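You operate a simulated robot arm through the tools that you are given. There is no shell and no other tool.

You run a simulated robot arm. Do the job below in one go: nothing can be reset, and whatever is moved stays where it is left.

JOB
Open the corner cupboard left door, put the cleaner bottle from the lower shelf of the corner cupboard on the top of the small desk, then shut the door. Fetch the scrubbing brush and set it on the black tray on the ledge of the tall cupboard. Count the yellow seals on the top of the small desk, then put as many of the withdrawal holders from the top of the small desk on the top of the sealing table. Stack the orange can from the top of the small desk on top of the cherry can. Put the black tea bag from the ledge of the tall cupboard on the desk beside the black hole punch. Take the brown ledger and put it on the ledge of the tall cupboard. Put the transfer holder marked "250" from the top of the sealing table on the top of the safe and the transfer holder that says "570" on the customer side of counter 21. Fetch the computer mouse from the teller side of counter 21 and set it on the grey tray. Fetch the purple notes from the customer side of counter 21 and set it on the top of the sealing table. Any order will do. Set down upright: cleaner bottle, withdrawal holder, transfer holder.

It is judged by the outcome, as a careful person would: the job done as asked, and still so three seconds after it is handed in. It fails if anything else is knocked over, pushed out of place, dropped, spilled or broken. Lids that push on must go on centred and level and be pressed home; caps that screw on are set level and turned clockwise until they are tight.

ROBOT AND FRAMES
A 6-joint arm with a two-finger parallel gripper on a trunk, on a base that drives. Base frame: it is fixed to the floor where the robot stands at the start and does not move with it; the origin is under the middle of the robot, x ahead of it, y to its left, z up; the surface under the hand at the start is at about z = 75. Readings come in cm, degrees, newtons and seconds.
Its first joint turns from -166.0 to 166.0 degrees. Places, roughly: black tray (19x29x3 cm) [110, 190, 80]; brown ledger [125, 175, 125]; can [-50, 50, 75]; computer mouse (7x12x4 cm) [-20, 580, 80]; corner cupboard left door [90, 20, 40]; customer side of counter 21 [-80, 650, 80]; desk beside the black hole punch (25x30 cm) [-298, 100, 76]; grey tray [-150, 500, 75]; ledge of the tall cupboard [110, 190, 80]; purple notes [-25, 650, 75]; scrubbing brush (17x7x9 cm) [120, -40, 80]; tea bag [100, 150, 75]; top of the safe [110, 280, 120]; top of the sealing table [100, 390, 80]; top of the small desk [-10, 80, 80]; transfer holder [100, 400, 75]; withdrawal holder [-25, 100, 75]; yellow seal [-50, 100, 75]. Payload 3.43 kg.
The TCP is the grasp point between the finger pads, 3.4 cm short of the fingertips. In the tool frame z runs along the fingers and y along their closing line. The gripper opens to 12.8 cm. The fingers are 2.4 cm wide and 1.2 cm thick; the gripper's body (4.8 by 13 cm) begins 9.6 cm behind the TCP.
Orientation is told as [roll, pitch, yaw] about the base's x, y, z axes, in that order, counted from this pose: with the fingers straight down and closing along the base's y, the tool's x points along the base's -x, its y along +y and its z along -z.

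CONTROLS
- The arm moves only by the tool nudge_tool. Its arguments are lists of equal length, an entry for each row: "xyz": the shift along the base's x, y, z in cm, a list of three; "delta_rot": the turn, a rotation vector about the base's x, y, z in degrees, a list of three; "claw": the gripper command, from -1 (fully open) to 1 (shut), values between in proportion. In form: {"xyz": [[x, y, z], ...], "delta_rot": [[wx, wy, wz], ...], "claw": [claw, ...]}. A call has 1 to 20 rows; each row is the pose to reach, as a shift and turn from the pose commanded when the call began. Each row takes 0.2 s and may step no farther than 5 cm and 8.6 degrees from the row before; otherwise, or with a gripper value out of range, the whole call is refused. Where a pose cannot be reached the arm comes as near as it can. A force on the tool above 40 N (or 10 N above the force at the start of the call, whichever is more), or a blocked arm, ends the call early, and 0.2 s more pass. The fingers move at their own pace (about 15.3 cm/s each) and stop on an object; they squeeze with about 35 N. The grip force told is the motor's: it shows also when the fingers shut on nothing. Time passes only in rows, and 0.2 s behind the last, so rows that repeat a pose let the fingers close. It gives the time, the measured TCP pose, the force on the tool (base axes), the opening and the grip force at its end, in the units of the frame above (readings bear some noise), with the torque about the TCP (base axes, N m) and any sound that the robot's microphone picked up.
- Cameras (640 x 400 px; columns grow to the right, rows downward): "scene" is now at [12.65, 29.97, 122.33]; the picture's right is [0.87, -0.49, 0.00], its down [-0.16, -0.29, -0.94] and it looks along [0.46, 0.82, -0.33] (base axes); focal length 214 px, centre (320, 200). "wrist" rides on the gripper at [7.6, -1.1, -16] in the tool frame; the picture's right is [0.15, 0.99, 0.00], its down [-0.88, 0.13, -0.46] and it looks along [-0.45, 0.07, 0.89] (tool axes); focal length 234 px, centre (320, 200). There is no depth. A picture from a camera that has moved, and an enlarged one, comes with that camera's place and axes in the base frame and with its lens.
- get_image(camera): a new picture of that camera. The clock stands still meanwhile.
- steer(legs): drives the robot by 1 to 6 legs, each [ahead, left, turn to the left] in cm, cm and degrees, along the robot's own axes; the way and the turn of a leg run together, so that a leg with both is an arc; at most 150 cm and 180 degrees a leg. The arm and the cameras ride along, it lands a little off, and it stops where it bumps. It gives what a move gives.
- aim_head(pan, tilt): turns the head with the scene camera to pan (to the left, within 143 degrees either way) and tilt (down, from -29 to 69), counted from straight ahead of the robot. It gives what a move gives.
- inspect(camera, box): a new picture of the part [left, top, right, bottom] of that camera's present view, enlarged. The clock stands still meanwhile.
- job_done(): hands the job in; it is judged then, once.

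Nothing tells you exact positions but the pictures and the camera data. Unless the task says otherwise, let go and move clear before handing in.

The tools are called after "Emit:" as a command line: name --argument value ..., lists and objects as JSON in quotes. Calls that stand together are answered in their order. nudge_tool: Moves the arm, as the interface text tells. Its arguments: {"type":"object","properties":{"xyz":{"type":"array"},"delta_rot":{"type":"array"},"claw":{"type":"array"}},"required":["xyz","delta_rot","claw"]} The other tools are called the same way: steer (legs) drives the base; aim_head (pan, tilt) turns the head that bears the scene camera; get_image (camera) takes a picture; inspect (camera, box) takes an enlarged picture of a part of a camera's view; job_done () hands the job in.

At the start:

```text
time: 0.0
tool_pos: [16.05, 44.44, 115.39]
tool_rot: [0.1, 0.0, 0.1]
wrist_force: [0.4, 0.0, -0.3]
torque: [-0.01, -0.03, -0.02]
gripper_width: 12.82
grasp_force: 0.1
robot x, y, heading: [0.17, -0.06, 0.2]
head pan, tilt: [60.9, 19.4]
```

scene: 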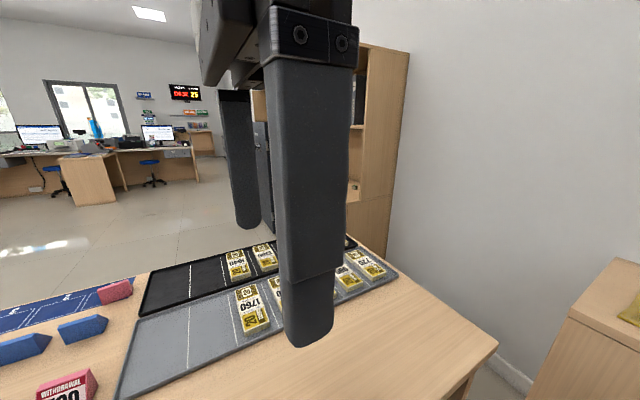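
wrist: 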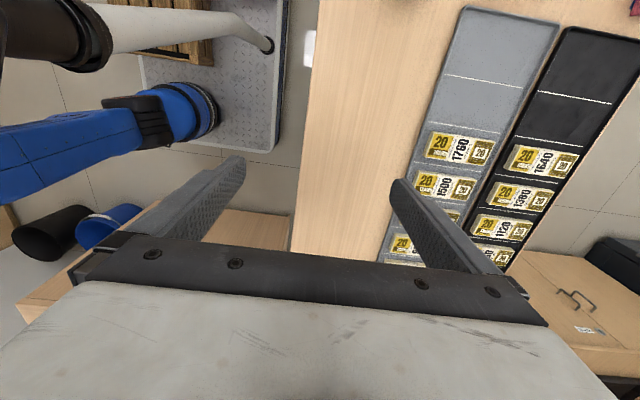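

I see a desk with trays of seals ahead-left and a tall cupboard behind it; I first look around to find everything.

Emit:
aim_head --pan 100 --tilt 35

Emit:
get_image --camera "scene"

Emit:
aim_head --pan 0 --tilt 35

Emit:
get_image --camera "scene"

Emit:
aim_head --pan -50 --tilt 30

Emit:
get_image --camera "scene"

Emit:
aim_head --pan 140 --tilt 25

Emit:
get_image --camera "scene"

```text
time: 1.1
tool_pos: [16.06, 44.45, 115.55]
tool_rot: [0.0, 0.0, 0.0]
wrist_force: [-0.5, -0.3, 0.0]
torque: [-0.03, 0.02, 0.0]
gripper_width: 12.83
grasp_force: 0.0
robot x, y, heading: [-0.2, -0.03, -0.0]
head pan, tilt: [100.0, 35.0]
```

```text
taken
camera scene: at [6.6, 30.5, 119.85], right [0.98, 0.17, 0.0], down [0.1, -0.56, -0.82], along [-0.14, 0.81, -0.57], focal length 214 px, centre (320, 200)
```

scene: 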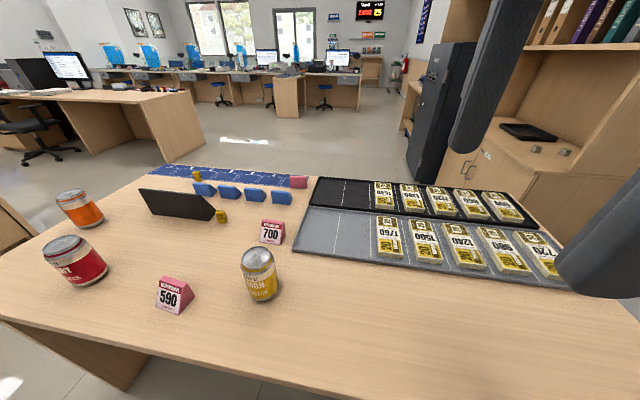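

```text
time: 2.8
tool_pos: [15.96, 44.47, 115.57]
tool_rot: [0.0, 0.1, 0.0]
wrist_force: [0.0, -0.3, 0.0]
torque: [0.02, 0.01, 0.03]
gripper_width: 12.78
grasp_force: 0.0
robot x, y, heading: [-0.05, -0.23, -0.3]
head pan, tilt: [0.0, 35.0]
```

```text
taken
camera scene: at [16.92, 21.83, 119.85], right [0.0, -1.0, 0.0], down [-0.57, 0.0, -0.82], along [0.82, 0.0, -0.57], focal length 214 px, centre (320, 200)
```

scene: 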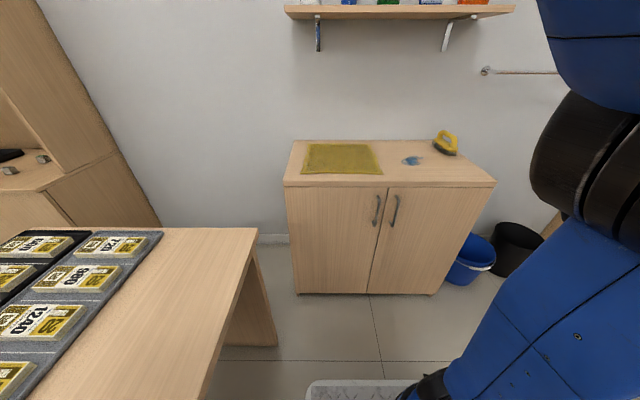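

```text
time: 4.0
tool_pos: [15.96, 44.46, 115.46]
tool_rot: [0.0, 0.1, 0.0]
wrist_force: [0.1, -0.4, 0.1]
torque: [0.03, 0.03, 0.01]
gripper_width: 12.81
grasp_force: 0.2
robot x, y, heading: [0.04, 0.08, 0.1]
head pan, tilt: [-50.0, 30.0]
```

```text
taken
camera scene: at [13.94, 14.9, 120.63], right [-0.77, -0.64, 0.0], down [-0.32, 0.38, -0.87], along [0.56, -0.66, -0.5], focal length 214 px, centre (320, 200)
```

scene: 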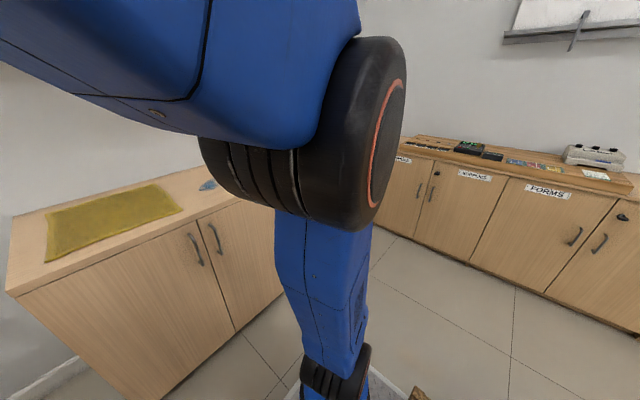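

```text
time: 6.8
tool_pos: [15.93, 44.43, 115.44]
tool_rot: [0.0, 0.0, 0.0]
wrist_force: [-0.7, 0.2, -0.3]
torque: [0.02, 0.0, 0.01]
gripper_width: 12.83
grasp_force: 0.0
robot x, y, heading: [0.33, 0.3, 0.2]
head pan, tilt: [140.0, 25.0]
```

```text
taken
camera scene: at [1.06, 27.75, 121.43], right [0.64, 0.77, 0.0], down [0.32, -0.27, -0.91], along [-0.69, 0.58, -0.42], focal length 214 px, centre (320, 200)
```

scene: 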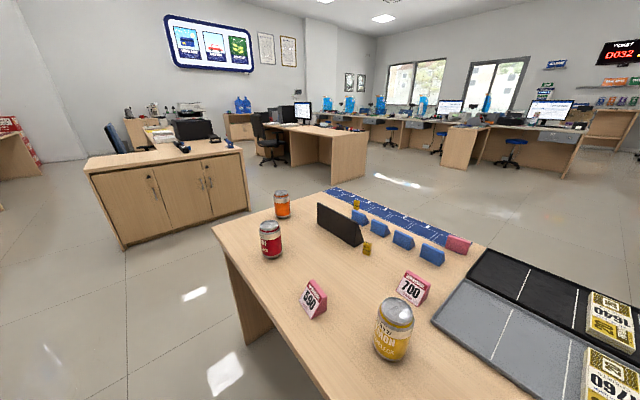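

The small desk holds three cans, pink holders, a black divider and small yellow seals. I'll zoom in for details.

Emit:
aim_head --pan 115 --tilt 35

Emit:
inspect --camera "scene" --box '[160, 120, 480, 320]'

Emit:
inspect --camera "scene" --box '[280, 130, 440, 230]'

```text
time: 7.7
tool_pos: [16.07, 44.37, 115.45]
tool_rot: [-0.1, -0.1, -0.1]
wrist_force: [0.0, -0.4, -0.4]
torque: [-0.01, -0.01, 0.01]
gripper_width: 12.81
grasp_force: 0.1
robot x, y, heading: [0.02, 0.11, 0.0]
head pan, tilt: [115.0, 35.0]
```

```text
2.00 times, centred on (320, 220) of scene
camera zoom: at [4.39, 29.8, 119.85], right [0.91, 0.42, 0.0], down [0.24, -0.52, -0.82], along [-0.35, 0.74, -0.57], focal length 429 px, centre (320, 160)
```

zoom: 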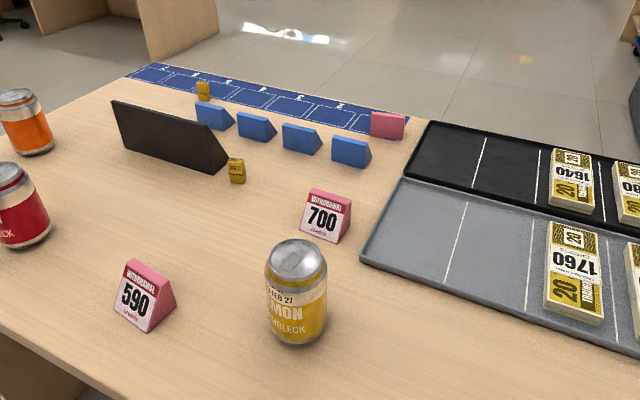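

```text
4.00 times, centred on (360, 180) of scene
camera zoom: at [4.39, 29.8, 119.85], right [0.91, 0.42, 0.0], down [0.24, -0.52, -0.82], along [-0.35, 0.74, -0.57], focal length 858 px, centre (160, 280)
```

zoom: 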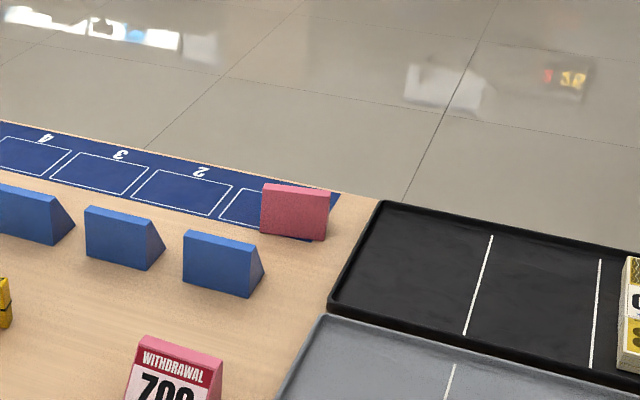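

Two yellow seals are visible here, perhaps more behind the divider; I'll check that later from the other side. Now the corner cupboard in detail.

Emit:
aim_head --pan -5 --tilt 40

Emit:
get_image --camera "scene"

Emit:
inspect --camera "scene" --box '[260, 110, 500, 260]'

```text
time: 9.7
tool_pos: [16.07, 44.49, 115.61]
tool_rot: [0.1, -0.1, 0.1]
wrist_force: [-0.9, 0.2, 0.3]
torque: [-0.01, -0.01, 0.03]
gripper_width: 12.81
grasp_force: 0.1
robot x, y, heading: [0.13, 0.03, 0.1]
head pan, tilt: [-5.0, 40.0]
```

```text
taken
camera scene: at [16.59, 21.09, 119.1], right [-0.09, -1.0, 0.0], down [-0.64, 0.06, -0.77], along [0.76, -0.07, -0.64], focal length 214 px, centre (320, 200)
```

scene: 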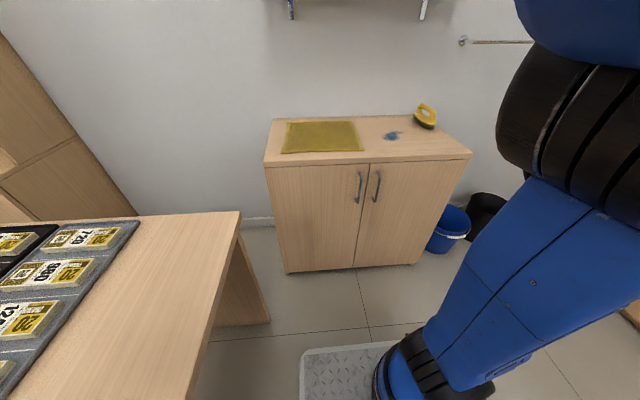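

```text
2.67 times, centred on (380, 185) of scene
camera zoom: at [16.59, 21.09, 119.1], right [-0.09, -1.0, 0.0], down [-0.64, 0.06, -0.77], along [0.76, -0.07, -0.64], focal length 572 px, centre (160, 240)
```

zoom: 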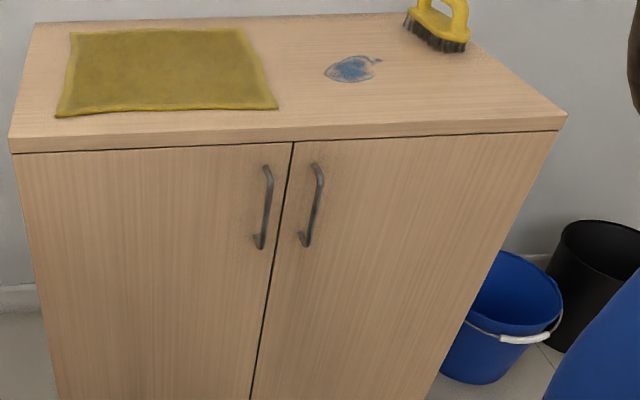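

The left door's handle is a vertical bar near [88, -2.5, 56–71]. I'll swing the arm over in front of it and turn the tool horizontal.

Emit:
nudge_tool --xyz '[[2, -4.3, 0], [4, -8.6, 0], [6, -12.9, 0], [8, -17.2, 0], [10, -21.5, 0], [12, -25.8, 0], [14, -30, 0], [16, -34.3, 0], [18, -38.6, 0], [20, -43, 0], [22, -47, 0]]' --delta_rot '[[0, 0, 0], [0, 0, 0], [0, -8, 0], [0, -16, 0], [0, -24, 0], [0, -32, 0], [0, -40, 0], [0, -48, 0], [0, -56, 0], [0, -64, 0], [0, -72, 0]]' --claw '[-1, -1, -1, -1, -1, -1, -1, -1, -1, -1, -1]'

Emit:
get_image --camera "wrist"

Emit:
get_image --camera "scene"

```text
time: 10.8
tool_pos: [25.29, 25.81, 114.96]
tool_rot: [1.1, -19.1, -0.5]
wrist_force: [-4.7, -4.4, 25.4]
torque: [-0.03, 2.72, 0.48]
gripper_width: 12.8
grasp_force: 0.0
out of reach, approached as far as the arm can: row 4, 5
robot x, y, heading: [0.17, 0.59, 0.1]
head pan, tilt: [-5.0, 40.0]
stopped in row 5: the force on the tool passed its limit at 190 N (the readings are from after the stop); the commanded pose is now the measured one
```

```text
taken
camera wrist: at [12.81, 24.37, 127.55], right [-0.14, 0.99, -0.03], down [0.68, 0.12, 0.72], along [0.72, 0.08, -0.69], focal length 234 px, centre (320, 200)
```

wrist: 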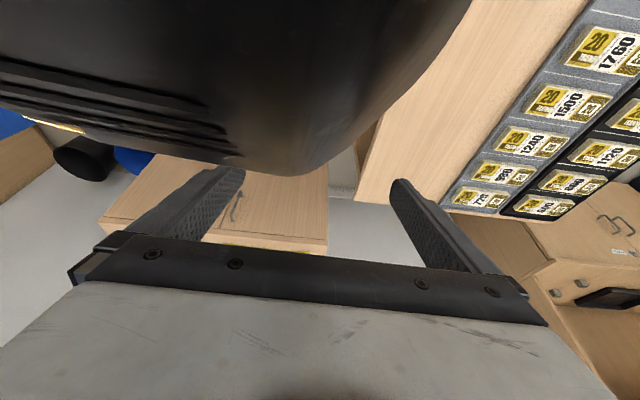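

```text
taken
camera scene: at [16.52, 21.08, 118.94], right [-0.09, -1.0, 0.0], down [-0.65, 0.06, -0.75], along [0.75, -0.06, -0.66], focal length 214 px, centre (320, 200)
```

scene: 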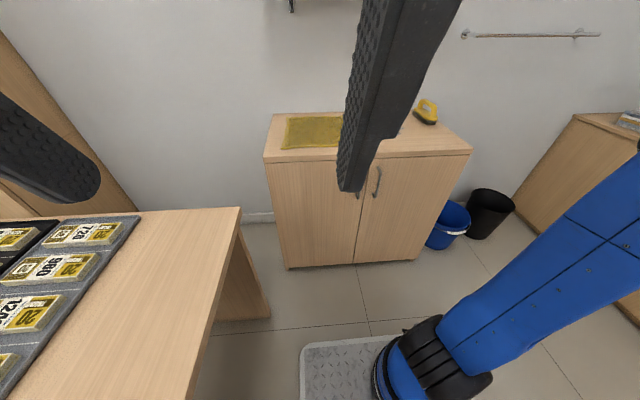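

The gripper bumped the head mast, which stands at about [8, 22]. I'll move outward first, then go around in front of it.

Emit:
nudge_tool --xyz '[[3, 3, 0], [7, 4, 0], [12, 4, 0], [17, 3, 0], [22, 1, 0], [26, -2, 0], [28, -6, 0]]' --delta_rot '[[0, 0, 0], [0, 0, 0], [0, 0, 0], [0, 0, 0], [0, 0, 0], [0, 0, 0], [0, 0, 0]]' --claw '[-1, -1, -1, -1, -1, -1, -1]'

Emit:
get_image --camera "scene"

```text
refused: row 4 steps farther than a row can; nothing moved
```

```text
taken
camera scene: at [16.52, 21.08, 118.94], right [-0.09, -1.0, 0.0], down [-0.65, 0.06, -0.75], along [0.75, -0.06, -0.66], focal length 214 px, centre (320, 200)
```

scene: 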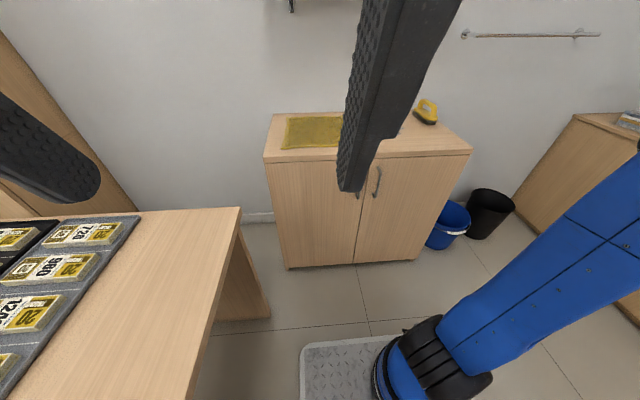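

Emit:
nudge_tool --xyz '[[3, 3, 0], [7, 4, 0], [11.5, 4, 0], [16, 3, 0], [20, 1, 0], [24, -2, 0], [27, -6, 0]]' --delta_rot '[[0, 0, 0], [0, 0, 0], [0, 0, 0], [0, 0, 0], [0, 0, 0], [0, 0, 0], [0, 0, 0]]' --claw '[-1, -1, -1, -1, -1, -1, -1]'

Emit:
get_image --camera "scene"

```text
time: 11.1
tool_pos: [25.83, 26.35, 115.1]
tool_rot: [1.3, -19.0, -0.2]
wrist_force: [-4.7, 11.1, 23.4]
torque: [-1.52, 2.63, -1.45]
gripper_width: 12.83
grasp_force: 0.1
robot x, y, heading: [0.03, 0.14, 0.1]
head pan, tilt: [-5.0, 40.0]
stopped in row 1: the force on the tool passed its limit at 80 N (the readings are from after the stop); the commanded pose is now the measured one
```

```text
taken
camera scene: at [16.5, 21.01, 118.93], right [-0.1, -1.0, 0.0], down [-0.65, 0.06, -0.75], along [0.75, -0.07, -0.66], focal length 214 px, centre (320, 200)
```

scene: 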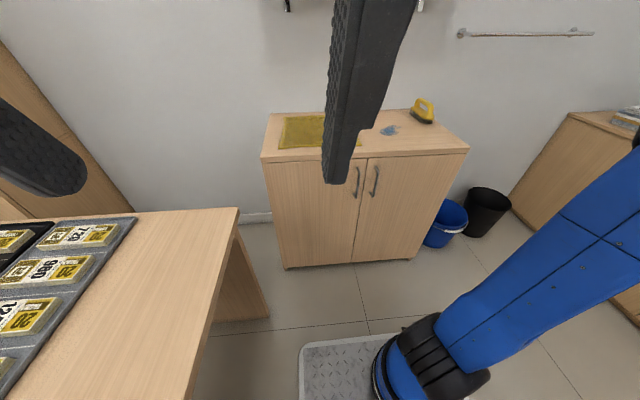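

The gripper's back rests on the head; I'll lift it off, then move outward.

Emit:
nudge_tool --xyz '[[0, 0, 3], [0.5, 0, 7], [4, 0, 9], [8.5, 0, 10], [13, -1, 10], [17.5, -3, 10], [21, -6, 10]]' --delta_rot '[[0, 0, 0], [0, 0, 0], [0, 0, 0], [0, 0, 0], [0, 0, 0], [0, 0, 0], [0, 0, 0]]' --claw '[-1, -1, -1, -1, -1, -1, -1]'

Emit:
get_image --camera "scene"

```text
time: 12.7
tool_pos: [47.0, 20.62, 125.06]
tool_rot: [1.2, -19.0, -0.1]
wrist_force: [-0.3, 0.0, -1.1]
torque: [0.01, 0.04, -0.01]
gripper_width: 12.8
grasp_force: 0.0
out of reach, approached as far as the arm can: row 1, 2, 3, 4, 5, 6
robot x, y, heading: [0.19, -0.21, -0.0]
head pan, tilt: [-5.0, 40.0]
```

```text
taken
camera scene: at [16.58, 21.1, 119.09], right [-0.09, -1.0, 0.0], down [-0.64, 0.06, -0.77], along [0.76, -0.07, -0.64], focal length 214 px, centre (320, 200)
```

scene: 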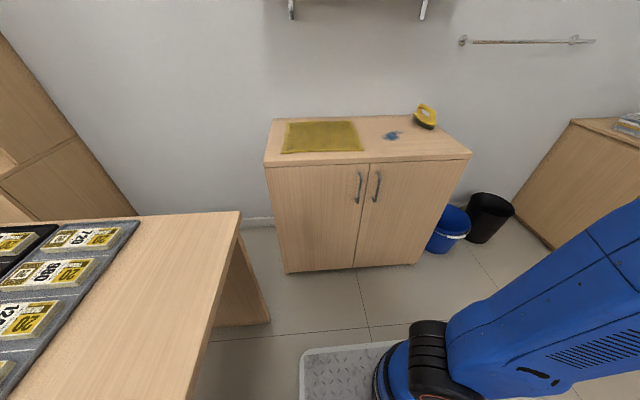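

Clear now. I'll rotate to horizontal while moving toward the handle front.

Emit:
nudge_tool --xyz '[[1, -2, -4], [2, -4, -8], [3, -6, -12], [4, -8, -16], [5, -10, -20], [6, -12, -24], [7, -14, -28], [8, -16, -32], [9, -18, -36], [10, -20, -40], [11, -22, -44], [12, -23, -48], [13, -23, -52], [14, -23, -56], [15, -23, -60], [16, -23, -62]]' --delta_rot '[[0, 0, 0], [0, -5, 0], [0, -10, 0], [0, -15, 0], [0, -20, 0], [0, -26, 0], [0, -32, 0], [0, -38, 0], [0, -44, 0], [0, -50, 0], [0, -56, 0], [0, -62, 0], [0, -68, 0], [0, -71, 0], [0, -71, 0], [0, -71, 0]]' --claw '[-1, -1, -1, -1, -1, -1, -1, -1, -1, -1, -1, -1, -1, -0.5, -0.3, -0.3]'

Emit:
get_image --camera "wrist"

Emit:
get_image --camera "scene"

```text
time: 16.1
tool_pos: [84.12, 2.49, 81.93]
tool_rot: [89.5, -89.8, -88.4]
wrist_force: [-0.1, 0.7, -0.2]
torque: [-0.02, -0.02, 0.05]
gripper_width: 8.33
grasp_force: 0.0
out of reach, approached as far as the arm can: row 10, 11, 12, 13, 14, 15, 16
robot x, y, heading: [0.02, 0.02, -0.2]
head pan, tilt: [-5.0, 40.0]
```

```text
taken
camera wrist: at [68.08, 1.01, 74.29], right [-0.02, 0.99, -0.14], down [-0.46, 0.12, 0.88], along [0.89, 0.08, 0.45], focal length 234 px, centre (320, 200)
```

wrist: 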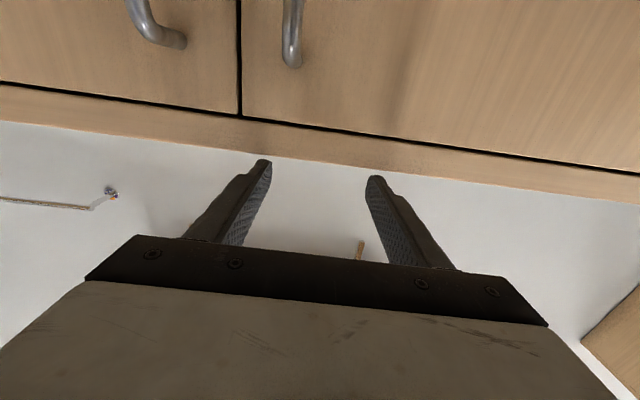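

```text
taken
camera scene: at [16.55, 21.05, 119.1], right [-0.09, -1.0, 0.0], down [-0.64, 0.06, -0.77], along [0.76, -0.07, -0.64], focal length 214 px, centre (320, 200)
```

scene: 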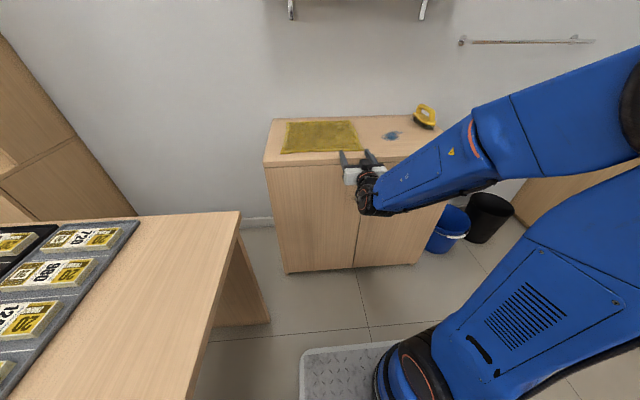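

The arm couldn't fold that close; backing up 18 cm gives it room.

Emit:
steer --legs '[[-18, 0, 0]]'

Emit:
nudge_tool --xyz '[[0, 0, 0]]' --delta_rot '[[0, 0, 0]]' --claw '[-0.3]'

Emit:
get_image --camera "wrist"

```text
time: 17.6
tool_pos: [66.06, 2.53, 81.77]
tool_rot: [69.6, -89.7, -68.5]
wrist_force: [0.1, -0.5, -0.6]
torque: [-0.02, -0.02, 0.02]
gripper_width: 8.3
grasp_force: 0.1
robot x, y, heading: [-18.0, -0.2, 0.0]
head pan, tilt: [-5.0, 40.0]
```

```text
time: 18.0
tool_pos: [65.94, 2.47, 81.8]
tool_rot: [69.0, -89.8, -67.9]
wrist_force: [-0.1, -0.4, -0.5]
torque: [-0.01, 0.01, 0.0]
gripper_width: 8.31
grasp_force: 0.1
robot x, y, heading: [-18.17, -0.04, -0.1]
head pan, tilt: [-5.0, 40.0]
```

```text
taken
camera wrist: at [50.0, 1.04, 74.3], right [-0.02, 0.99, -0.14], down [-0.46, 0.12, 0.88], along [0.89, 0.08, 0.45], focal length 234 px, centre (320, 200)
```

wrist: 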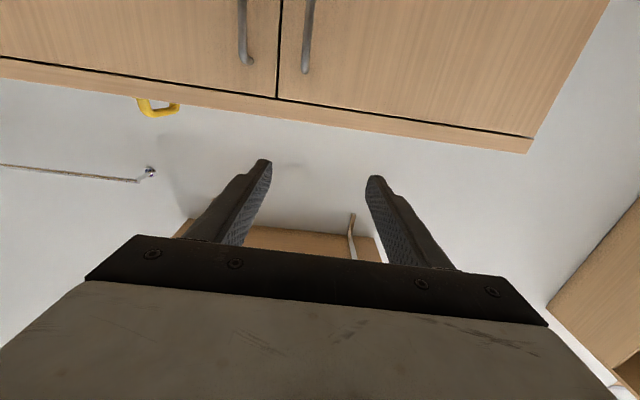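

Now I lower in front of the handle.

Emit:
nudge_tool --xyz '[[1, -1, -4], [2, -2, -8], [3, -4, -12], [5, -5, -16], [8, -5, -19]]' --delta_rot '[[0, 0, 0], [0, 0, 0], [0, 0, 0], [0, 0, 0], [0, 0, 0]]' --claw '[-0.3, -0.3, -0.3, -0.3, -0.3]'

Emit:
get_image --camera "wrist"

Emit:
get_image --camera "scene"

```text
time: 19.2
tool_pos: [74.25, 2.4, 65.3]
tool_rot: [-75.3, -86.4, 73.9]
wrist_force: [0.1, -0.5, -0.5]
torque: [0.03, 0.0, 0.03]
gripper_width: 8.32
grasp_force: 0.0
out of reach, approached as far as the arm can: row 1, 2, 3, 4, 5
robot x, y, heading: [-18.1, 0.35, -0.2]
head pan, tilt: [-5.0, 40.0]
```

```text
taken
camera wrist: at [58.07, 1.14, 58.13], right [0.02, 0.98, -0.21], down [-0.44, 0.2, 0.88], along [0.9, 0.07, 0.43], focal length 234 px, centre (320, 200)
```

wrist: 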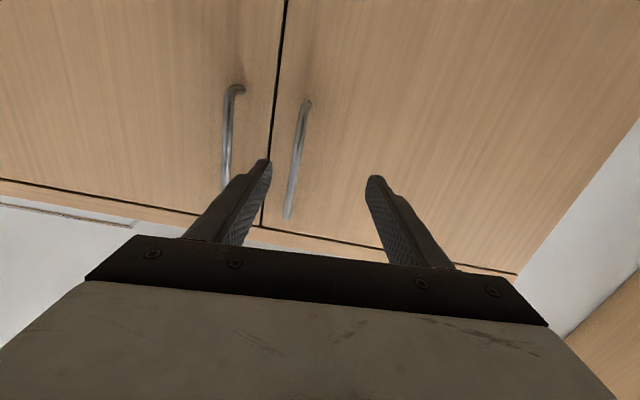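

```text
taken
camera scene: at [-1.52, 21.06, 119.1], right [-0.09, -1.0, 0.0], down [-0.64, 0.06, -0.77], along [0.76, -0.07, -0.64], focal length 214 px, centre (320, 200)
```

scene: 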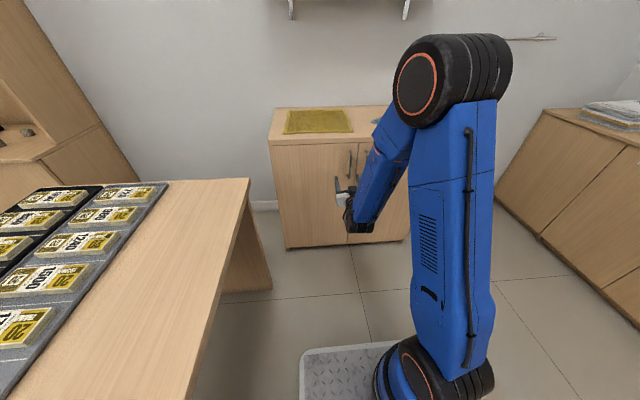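

The handle sits at about [85, -1, 58–74] and lies between the fingers but near one. I'll shift the base slightly for centring and for pull room.

Emit:
steer --legs '[[-12, -3.3, 0]]'

Emit:
nudge_tool --xyz '[[3, 0, 0], [6, 0, 0]]' --delta_rot '[[0, 0, 0], [0, 0, 0]]' --claw '[-0.3, -0.3]'

Emit:
get_image --camera "wrist"

```text
time: 20.5
tool_pos: [62.21, -0.61, 65.21]
tool_rot: [-74.7, -86.4, 73.2]
wrist_force: [0.0, -0.2, -0.2]
torque: [0.0, 0.04, 0.01]
gripper_width: 8.29
grasp_force: 0.1
robot x, y, heading: [-30.49, -3.26, -0.1]
head pan, tilt: [-5.0, 40.0]
```

```text
time: 21.1
tool_pos: [68.21, -0.43, 65.4]
tool_rot: [-74.2, -86.4, 72.2]
wrist_force: [0.1, 0.5, -0.2]
torque: [0.01, 0.04, 0.02]
gripper_width: 8.32
grasp_force: 0.0
robot x, y, heading: [-30.0, -3.39, 0.1]
head pan, tilt: [-5.0, 40.0]
```

```text
taken
camera wrist: at [52.02, -1.5, 58.22], right [0.03, 0.98, -0.21], down [-0.43, 0.2, 0.88], along [0.9, 0.06, 0.43], focal length 234 px, centre (320, 200)
```

wrist: 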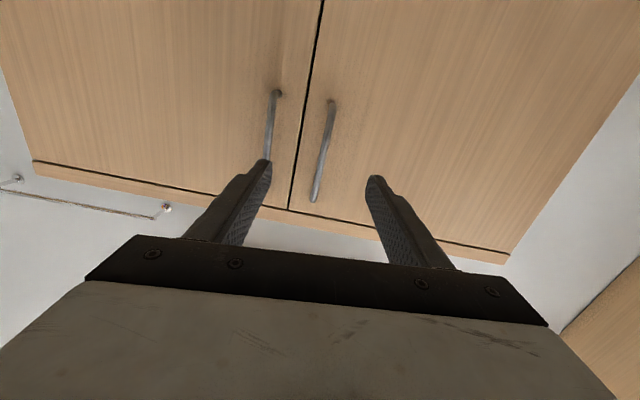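

Handle triangulated at x≈84.8, y≈-0.5. I level the roll and advance onto it.

Emit:
nudge_tool --xyz '[[4, 0, 0], [8, 0, 0], [12, 0, 0.5], [14, 0, 0.5], [15.3, 0, 0.5]]' --delta_rot '[[1, 0, 0], [2, 0, 0], [3, 0, 0], [3.5, 0, 0], [3.5, 0, 0]]' --claw '[-0.3, -0.3, -0.3, -0.3, -0.3]'

Emit:
get_image --camera "wrist"

```text
time: 22.3
tool_pos: [82.48, 1.02, 65.98]
tool_rot: [19.1, -88.8, -21.5]
wrist_force: [-21.0, -3.3, 6.9]
torque: [0.4, -0.47, 0.9]
gripper_width: 8.07
grasp_force: 0.0
out of reach, approached as far as the arm can: row 1, 2, 3, 4, 5
robot x, y, heading: [-30.38, -3.48, 0.0]
head pan, tilt: [-5.0, 40.0]
stopped in row 5: the force on the tool passed its limit at 76 N (the readings are from after the stop); the commanded pose is now the measured one
```

```text
taken
camera wrist: at [66.21, 0.57, 58.72], right [0.04, 0.99, -0.14], down [-0.43, 0.14, 0.89], along [0.9, 0.03, 0.43], focal length 234 px, centre (320, 200)
```

wrist: 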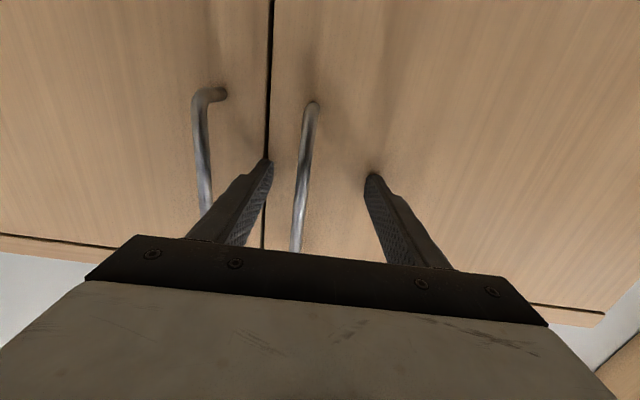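

Fingertips touched the door at x≈86; I back off slightly, centre on the bar and close.

Emit:
nudge_tool --xyz '[[-0.8, 0, 0], [-0.8, -1.6, 0], [-0.8, -1.6, 0]]' --delta_rot '[[0, 0, 0], [0, 0, 0], [0, 0, 0]]' --claw '[-0.3, -0.3, -0.3]'

Emit:
get_image --camera "wrist"

```text
time: 23.1
tool_pos: [81.69, 0.05, 65.84]
tool_rot: [9.7, -88.6, -12.7]
wrist_force: [0.1, 0.3, 1.0]
torque: [0.03, -0.02, 0.03]
gripper_width: 8.32
grasp_force: 0.1
out of reach, approached as far as the arm can: row 2, 3
robot x, y, heading: [-29.79, -3.29, 0.1]
head pan, tilt: [-5.0, 40.0]
```

```text
taken
camera wrist: at [65.41, -0.33, 58.71], right [0.05, 0.99, -0.14], down [-0.43, 0.15, 0.89], along [0.9, 0.02, 0.43], focal length 234 px, centre (320, 200)
```

wrist: 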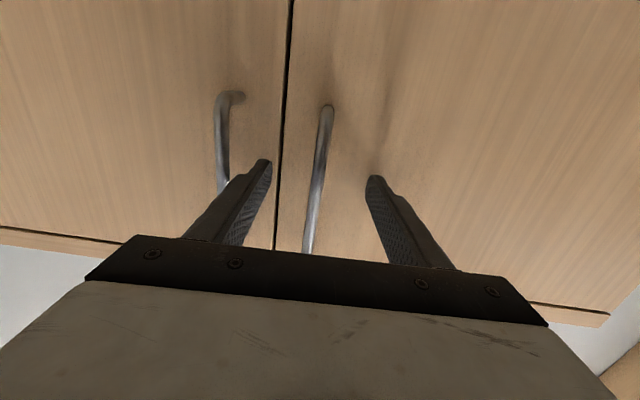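

Centred; closing on the bar.

Emit:
nudge_tool --xyz '[[0, 0, 0], [0, 0, 0], [0, 0, 0]]' --delta_rot '[[0, 0, 0], [0, 0, 0], [0, 0, 0]]' --claw '[0.5, 1, 1]'

Emit:
get_image --camera "wrist"

```text
time: 23.9
tool_pos: [81.59, -0.22, 65.87]
tool_rot: [12.0, -88.6, -15.2]
wrist_force: [-4.1, -26.7, 0.4]
torque: [-0.55, -0.03, -0.23]
gripper_width: 0.95
grasp_force: 43.7
robot x, y, heading: [-30.36, -3.38, -0.2]
head pan, tilt: [-5.0, 40.0]
```

```text
taken
camera wrist: at [65.39, -0.56, 58.72], right [0.05, 0.99, -0.14], down [-0.43, 0.15, 0.89], along [0.9, 0.01, 0.43], focal length 234 px, centre (320, 200)
```

wrist: 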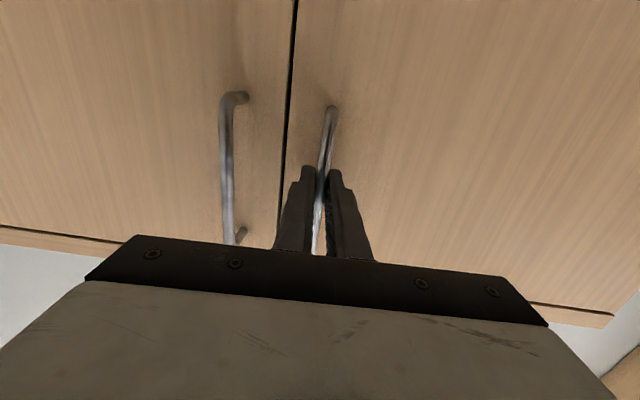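

Bar gripped. Now I pull the door along its arc to about 20°.

Emit:
nudge_tool --xyz '[[-1.5, 0.2, 0], [-3.1, 0.4, 0], [-4.6, 0.7, 0], [-6.1, 1.1, 0], [-7.6, 1.5, 0], [-9.1, 2.1, 0], [-10.5, 2.7, 0], [-11.9, 3.3, 0]]' --delta_rot '[[0, 0, -2.5], [0, 0, -5], [0, 0, -7.5], [0, 0, -10], [0, 0, -12.5], [0, 0, -15], [0, 0, -17.5], [0, 0, -20]]' --claw '[1, 1, 1, 1, 1, 1, 1, 1]'

Emit:
get_image --camera "wrist"

Emit:
get_image --camera "scene"

```text
time: 25.5
tool_pos: [71.86, 2.86, 65.82]
tool_rot: [13.9, -88.7, -32.6]
wrist_force: [1.3, 3.2, -2.1]
torque: [-0.51, 0.5, 0.04]
gripper_width: 0.97
grasp_force: 43.6
robot x, y, heading: [-30.0, -3.31, 0.0]
head pan, tilt: [-5.0, 40.0]
stopped in row 7: the force on the tool passed its limit at 41 N (the readings are from after the stop); the commanded pose is now the measured one
```

```text
taken
camera wrist: at [56.06, 7.0, 58.68], right [0.32, 0.94, -0.14], down [-0.37, 0.26, 0.89], along [0.87, -0.23, 0.43], focal length 234 px, centre (320, 200)
```

wrist: 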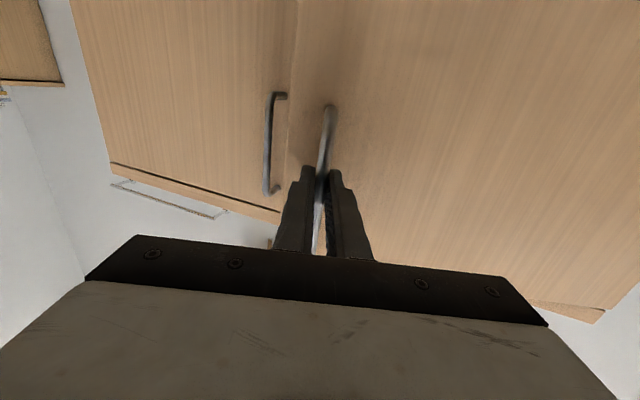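

```text
taken
camera scene: at [-13.51, 17.91, 119.09], right [-0.09, -1.0, 0.0], down [-0.64, 0.06, -0.77], along [0.76, -0.07, -0.64], focal length 214 px, centre (320, 200)
```

scene: 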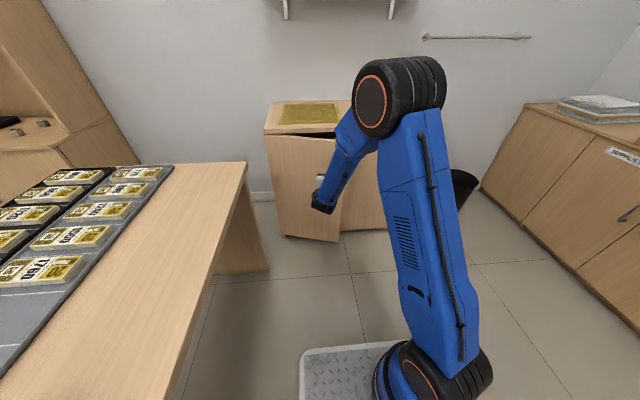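

The door is opening well (~17°). Continue along the arc.

Emit:
nudge_tool --xyz '[[-1.4, 0.6, 0], [-2.8, 1.3, 0], [-4.2, 2.1, 0], [-5.6, 3, 0], [-7, 3.9, 0], [-8.3, 4.8, 0]]' --delta_rot '[[0, 0, -2.5], [0, 0, -5], [0, 0, -7.5], [0, 0, -10], [0, 0, -12.5], [0, 0, -15]]' --claw '[1, 1, 1, 1, 1, 1]'

Emit:
get_image --camera "wrist"

Emit:
get_image --camera "scene"

```text
time: 26.5
tool_pos: [66.08, 6.38, 65.74]
tool_rot: [16.3, -88.6, -45.0]
wrist_force: [3.4, 5.2, -5.4]
torque: [-0.57, 0.38, 0.07]
gripper_width: 0.96
grasp_force: 43.3
robot x, y, heading: [-30.21, -2.97, -0.1]
head pan, tilt: [-5.0, 40.0]
stopped in row 5: the force on the tool passed its limit at 41 N (the readings are from after the stop); the commanded pose is now the measured one
```

```text
taken
camera wrist: at [51.43, 13.01, 58.66], right [0.47, 0.87, -0.14], down [-0.32, 0.32, 0.89], along [0.82, -0.38, 0.43], focal length 234 px, centre (320, 200)
```

wrist: 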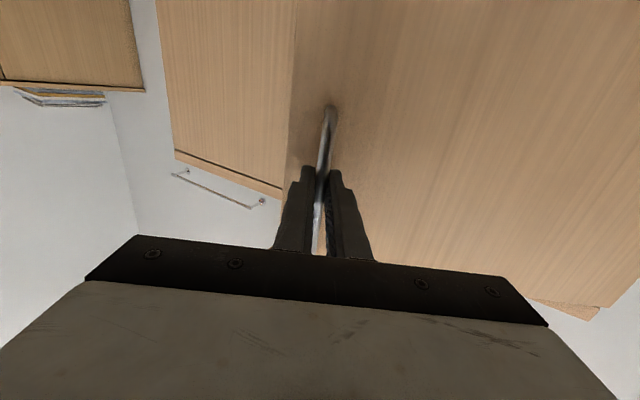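

```text
taken
camera scene: at [-13.48, 17.97, 119.09], right [-0.09, -1.0, 0.0], down [-0.64, 0.06, -0.77], along [0.76, -0.07, -0.64], focal length 214 px, centre (320, 200)
```

scene: 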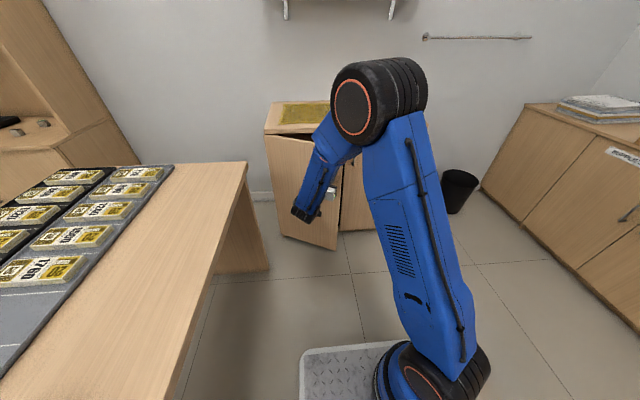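

About 29° open now. A bit further with little extra tool yaw, then I'll release and push from the inside.

Emit:
nudge_tool --xyz '[[-1.2, 1, 0], [-2.4, 2, 0], [-3.5, 3, 0], [-4.6, 4.1, 0], [-5.6, 5.3, 0]]' --delta_rot '[[0, 0, -1], [0, 0, -2], [0, 0, -3], [0, 0, -4], [0, 0, -5]]' --claw '[1, 1, 1, 1, 1]'

Emit:
nudge_tool --xyz '[[0, 0, 0], [0, 0, 0], [0, 0, 0]]' --delta_rot '[[0, 0, 0], [0, 0, 0], [0, 0, 0]]' --claw '[0.5, 0, -0.3]'

Emit:
get_image --camera "wrist"

Emit:
get_image --camera "scene"

```text
time: 27.7
tool_pos: [60.59, 11.33, 65.81]
tool_rot: [12.8, -88.7, -46.8]
wrist_force: [-17.2, -16.4, -23.7]
torque: [-0.48, 0.18, -0.26]
gripper_width: 0.94
grasp_force: 43.9
robot x, y, heading: [-30.28, -3.1, -0.1]
head pan, tilt: [-5.0, 40.0]
```

```text
time: 28.5
tool_pos: [60.57, 11.5, 66.07]
tool_rot: [20.7, -88.8, -54.6]
wrist_force: [-0.2, 0.1, -0.2]
torque: [0.0, -0.02, -0.01]
gripper_width: 8.31
grasp_force: 0.1
robot x, y, heading: [-29.83, -3.16, -0.0]
head pan, tilt: [-5.0, 40.0]
```

```text
taken
camera wrist: at [46.55, 19.51, 58.81], right [0.55, 0.82, -0.14], down [-0.3, 0.35, 0.89], along [0.78, -0.45, 0.43], focal length 234 px, centre (320, 200)
```

wrist: 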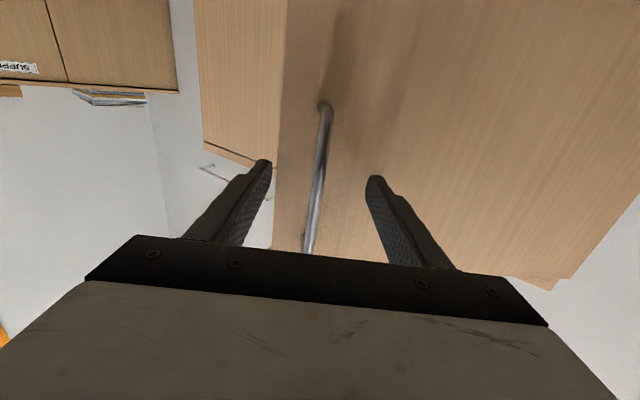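

```text
taken
camera scene: at [-13.5, 17.95, 119.1], right [-0.09, -1.0, 0.0], down [-0.64, 0.06, -0.77], along [0.76, -0.07, -0.64], focal length 214 px, centre (320, 200)
```

scene: 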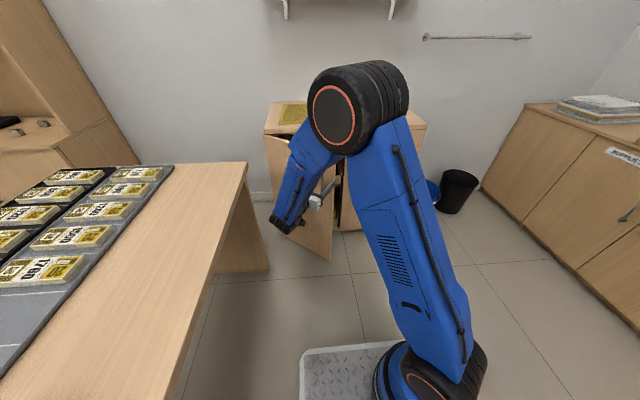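

The door is about 40° open. I withdraw from the handle, go around the door's free edge and push from inside with closed fingers.

Emit:
nudge_tool --xyz '[[-3, 2, 0], [-6, 4, 0], [-8.5, 4, 0], [-11, 1, 0], [-11.5, -3.5, 0], [-11.5, -8, 0], [-11.5, -12, 0], [-11.5, -16, 0]]' --delta_rot '[[0, 0, 0], [0, 0, 0], [0, 0, 6], [0, 0, 12], [0, 0, 18], [0, 0, 24], [0, 0, 30], [0, 0, 34]]' --claw '[-0.3, -0.3, -0.3, -0.3, 0, 0.5, 1, 1]'

Emit:
get_image --camera "wrist"

Emit:
get_image --camera "scene"

```text
time: 30.3
tool_pos: [59.03, -1.25, 70.61]
tool_rot: [-45.0, -87.6, 44.2]
wrist_force: [0.9, 0.8, -1.1]
torque: [-0.02, -0.17, -0.06]
gripper_width: 0.0
grasp_force: 32.7
out of reach, approached as far as the arm can: row 5, 6, 7, 8
robot x, y, heading: [-29.78, -3.35, 0.2]
head pan, tilt: [-5.0, 40.0]
```

```text
taken
camera wrist: at [42.81, -2.45, 63.6], right [0.01, 0.98, -0.18], down [-0.43, 0.16, 0.89], along [0.9, 0.07, 0.42], focal length 234 px, centre (320, 200)
```

wrist: 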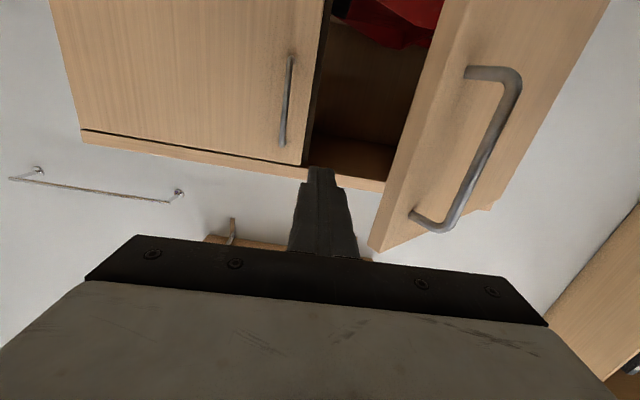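

```text
taken
camera scene: at [-13.48, 18.0, 119.08], right [-0.08, -1.0, 0.0], down [-0.64, 0.05, -0.77], along [0.76, -0.06, -0.64], focal length 214 px, centre (320, 200)
```

scene: 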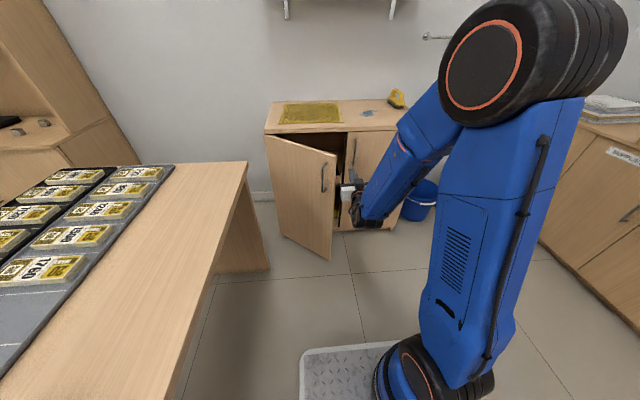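

I step inside past the door's edge and sweep the door open with the finger.

Emit:
nudge_tool --xyz '[[4, 0, -2], [8, 1, -4], [9, 4, -4], [9, 7.5, -4], [8.5, 11, -4], [7.5, 14.5, -4], [6.5, 17.5, -4], [5, 20.5, -4], [3.5, 23, -4], [2.5, 25, -4]]' --delta_rot '[[0, 0, 0], [0, 0, 4], [0, 0, 8], [0, 0, 13], [0, 0, 18], [0, 0, 23], [0, 0, 28], [0, 0, 33], [0, 0, 37], [0, 0, 40]]' --claw '[1, 1, 1, 1, 1, 1, 1, 1, 1, 1]'

Emit:
get_image --camera "wrist"

Emit:
get_image --camera "scene"

```text
time: 31.4
tool_pos: [66.52, 9.08, 68.05]
tool_rot: [-30.6, -87.8, 36.4]
wrist_force: [-7.9, -6.0, 4.5]
torque: [0.23, 0.29, 0.68]
gripper_width: 0.03
grasp_force: 32.7
out of reach, approached as far as the arm can: row 1, 2, 3, 4, 5
robot x, y, heading: [-29.93, -3.03, 0.1]
head pan, tilt: [-5.0, 40.0]
stopped in row 5: the force on the tool passed its limit at 85 N (the readings are from after the stop); the commanded pose is now the measured one
```

```text
taken
camera wrist: at [50.46, 6.09, 61.24], right [-0.11, 0.98, -0.17], down [-0.44, 0.1, 0.89], along [0.89, 0.17, 0.42], focal length 234 px, centre (320, 200)
```

wrist: 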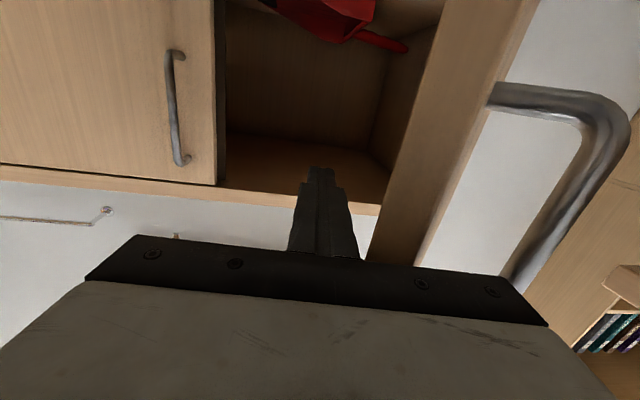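

```text
taken
camera scene: at [-13.57, 17.9, 119.1], right [-0.09, -1.0, 0.0], down [-0.64, 0.06, -0.77], along [0.76, -0.07, -0.64], focal length 214 px, centre (320, 200)
```

scene: 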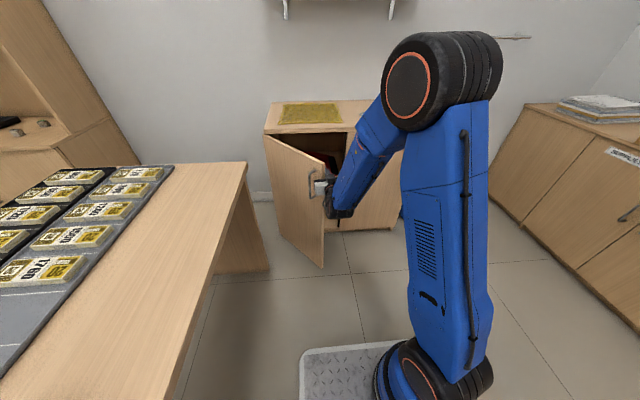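

The door is swinging; contact force tripped the limit. I continue more slowly.

Emit:
nudge_tool --xyz '[[0, 1, 0], [-0.5, 2.2, 0], [-1, 3.4, 0], [-1.5, 4.6, 0], [-2, 5.8, 0], [-2.5, 7, 0], [-3, 8.2, 0], [-3.5, 9.4, 0], [-4, 10.6, 0], [-4.5, 11.8, 0], [-5, 13, 0], [-5.5, 14, 0]]' --delta_rot '[[0, 0, 3], [0, 0, 6], [0, 0, 9], [0, 0, 12], [0, 0, 15], [0, 0, 17], [0, 0, 19], [0, 0, 21], [0, 0, 23], [0, 0, 25], [0, 0, 27], [0, 0, 29]]' --claw '[1, 1, 1, 1, 1, 1, 1, 1, 1, 1, 1, 1]'

Emit:
get_image --camera "wrist"

Emit:
get_image --camera "scene"

```text
time: 31.8
tool_pos: [66.18, 9.54, 68.3]
tool_rot: [-28.7, -87.7, 34.9]
wrist_force: [-10.0, -7.0, 8.5]
torque: [0.23, 0.5, 0.81]
gripper_width: 0.0
grasp_force: 33.2
out of reach, approached as far as the arm can: row 1
robot x, y, heading: [-29.78, -3.17, 0.2]
head pan, tilt: [-5.0, 40.0]
stopped in row 1: the force on the tool passed its limit at 58 N (the readings are from after the stop); the commanded pose is now the measured one
```

```text
taken
camera wrist: at [50.16, 6.44, 61.25], right [-0.11, 0.98, -0.17], down [-0.44, 0.1, 0.89], along [0.89, 0.17, 0.42], focal length 234 px, centre (320, 200)
```

wrist: 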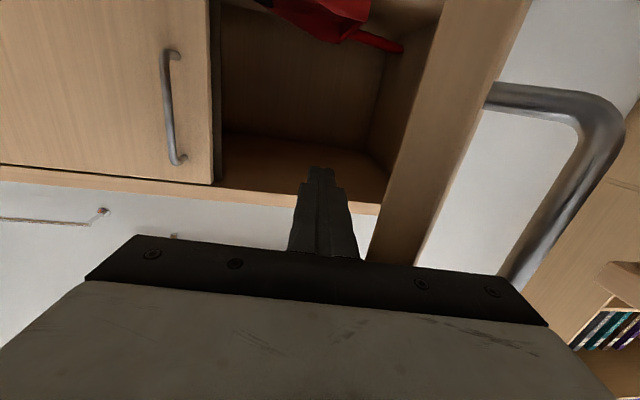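

```text
taken
camera scene: at [-13.61, 17.86, 119.11], right [-0.09, -1.0, 0.0], down [-0.64, 0.06, -0.77], along [0.76, -0.07, -0.64], focal length 214 px, centre (320, 200)
```

scene: 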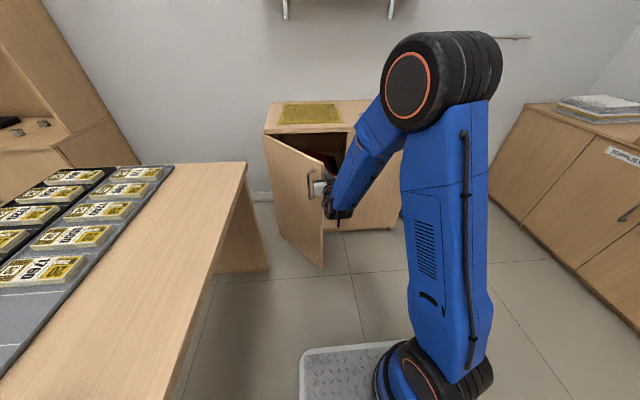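

The gripper body is catching the door's edge. I'll pull off to the right and back the base up so only the finger pushes.

Emit:
nudge_tool --xyz '[[1, -3, 0], [1, -6, 0], [1, -8, -2]]' --delta_rot '[[0, 0, 0], [0, 0, -3], [0, 0, -6]]' --claw '[1, 1, 1]'

Emit:
steer --legs '[[-18, 0, 0]]'

Emit:
nudge_tool --xyz '[[4, 0, 0], [8, 0, 0], [12, 0, 0], [14, 0, 0]]' --delta_rot '[[0, 0, 0], [0, 0, 0], [0, 0, 0], [0, 0, 0]]' --claw '[1, 1, 1, 1]'

Emit:
get_image --camera "wrist"

Emit:
get_image --camera "scene"

```text
time: 32.5
tool_pos: [67.37, 1.98, 66.41]
tool_rot: [-39.9, -87.1, 39.9]
wrist_force: [-1.0, -0.1, 0.1]
torque: [-0.02, 0.0, 0.0]
gripper_width: 0.01
grasp_force: 32.6
out of reach, approached as far as the arm can: row 1, 2, 3
robot x, y, heading: [-30.48, -3.26, -0.1]
head pan, tilt: [-5.0, 40.0]
```

```text
time: 34.1
tool_pos: [49.51, 1.82, 66.36]
tool_rot: [-39.7, -87.0, 39.7]
wrist_force: [-0.5, 0.2, 0.5]
torque: [-0.01, -0.02, -0.02]
gripper_width: 0.02
grasp_force: 32.9
robot x, y, heading: [-48.34, -3.37, -0.1]
head pan, tilt: [-5.0, 40.0]
```

```text
time: 35.1
tool_pos: [63.18, 2.88, 66.38]
tool_rot: [-39.0, -86.9, 38.2]
wrist_force: [-0.4, -0.2, 1.0]
torque: [0.02, -0.03, -0.02]
gripper_width: 0.0
grasp_force: 32.5
out of reach, approached as far as the arm can: row 2, 3, 4
robot x, y, heading: [-48.29, -2.89, 0.1]
head pan, tilt: [-5.0, 40.0]
```

```text
taken
camera wrist: at [46.91, 1.67, 59.64], right [0.01, 0.98, -0.18], down [-0.42, 0.17, 0.89], along [0.91, 0.07, 0.41], focal length 234 px, centre (320, 200)
```

wrist: 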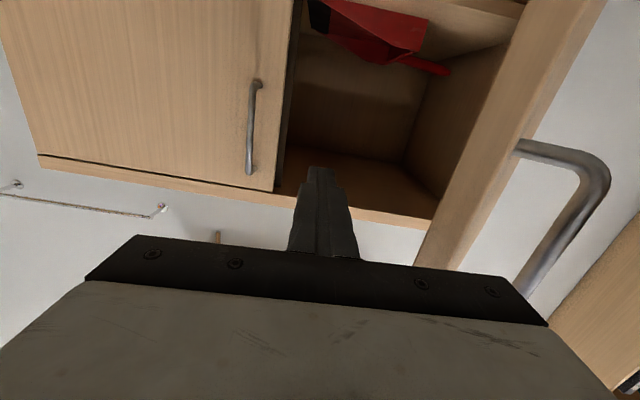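

```text
taken
camera scene: at [-31.52, 17.86, 119.1], right [-0.09, -1.0, 0.0], down [-0.64, 0.06, -0.77], along [0.76, -0.07, -0.64], focal length 214 px, centre (320, 200)
```

scene: 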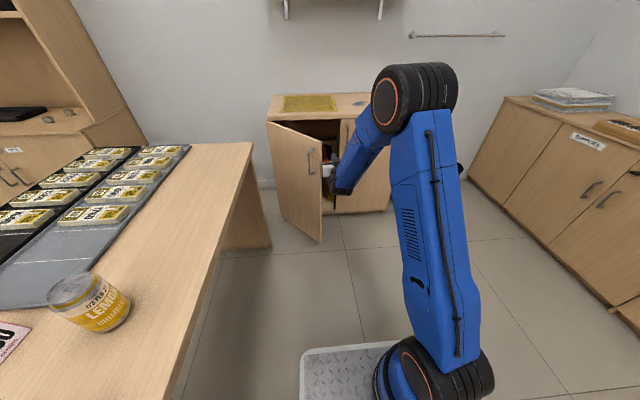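

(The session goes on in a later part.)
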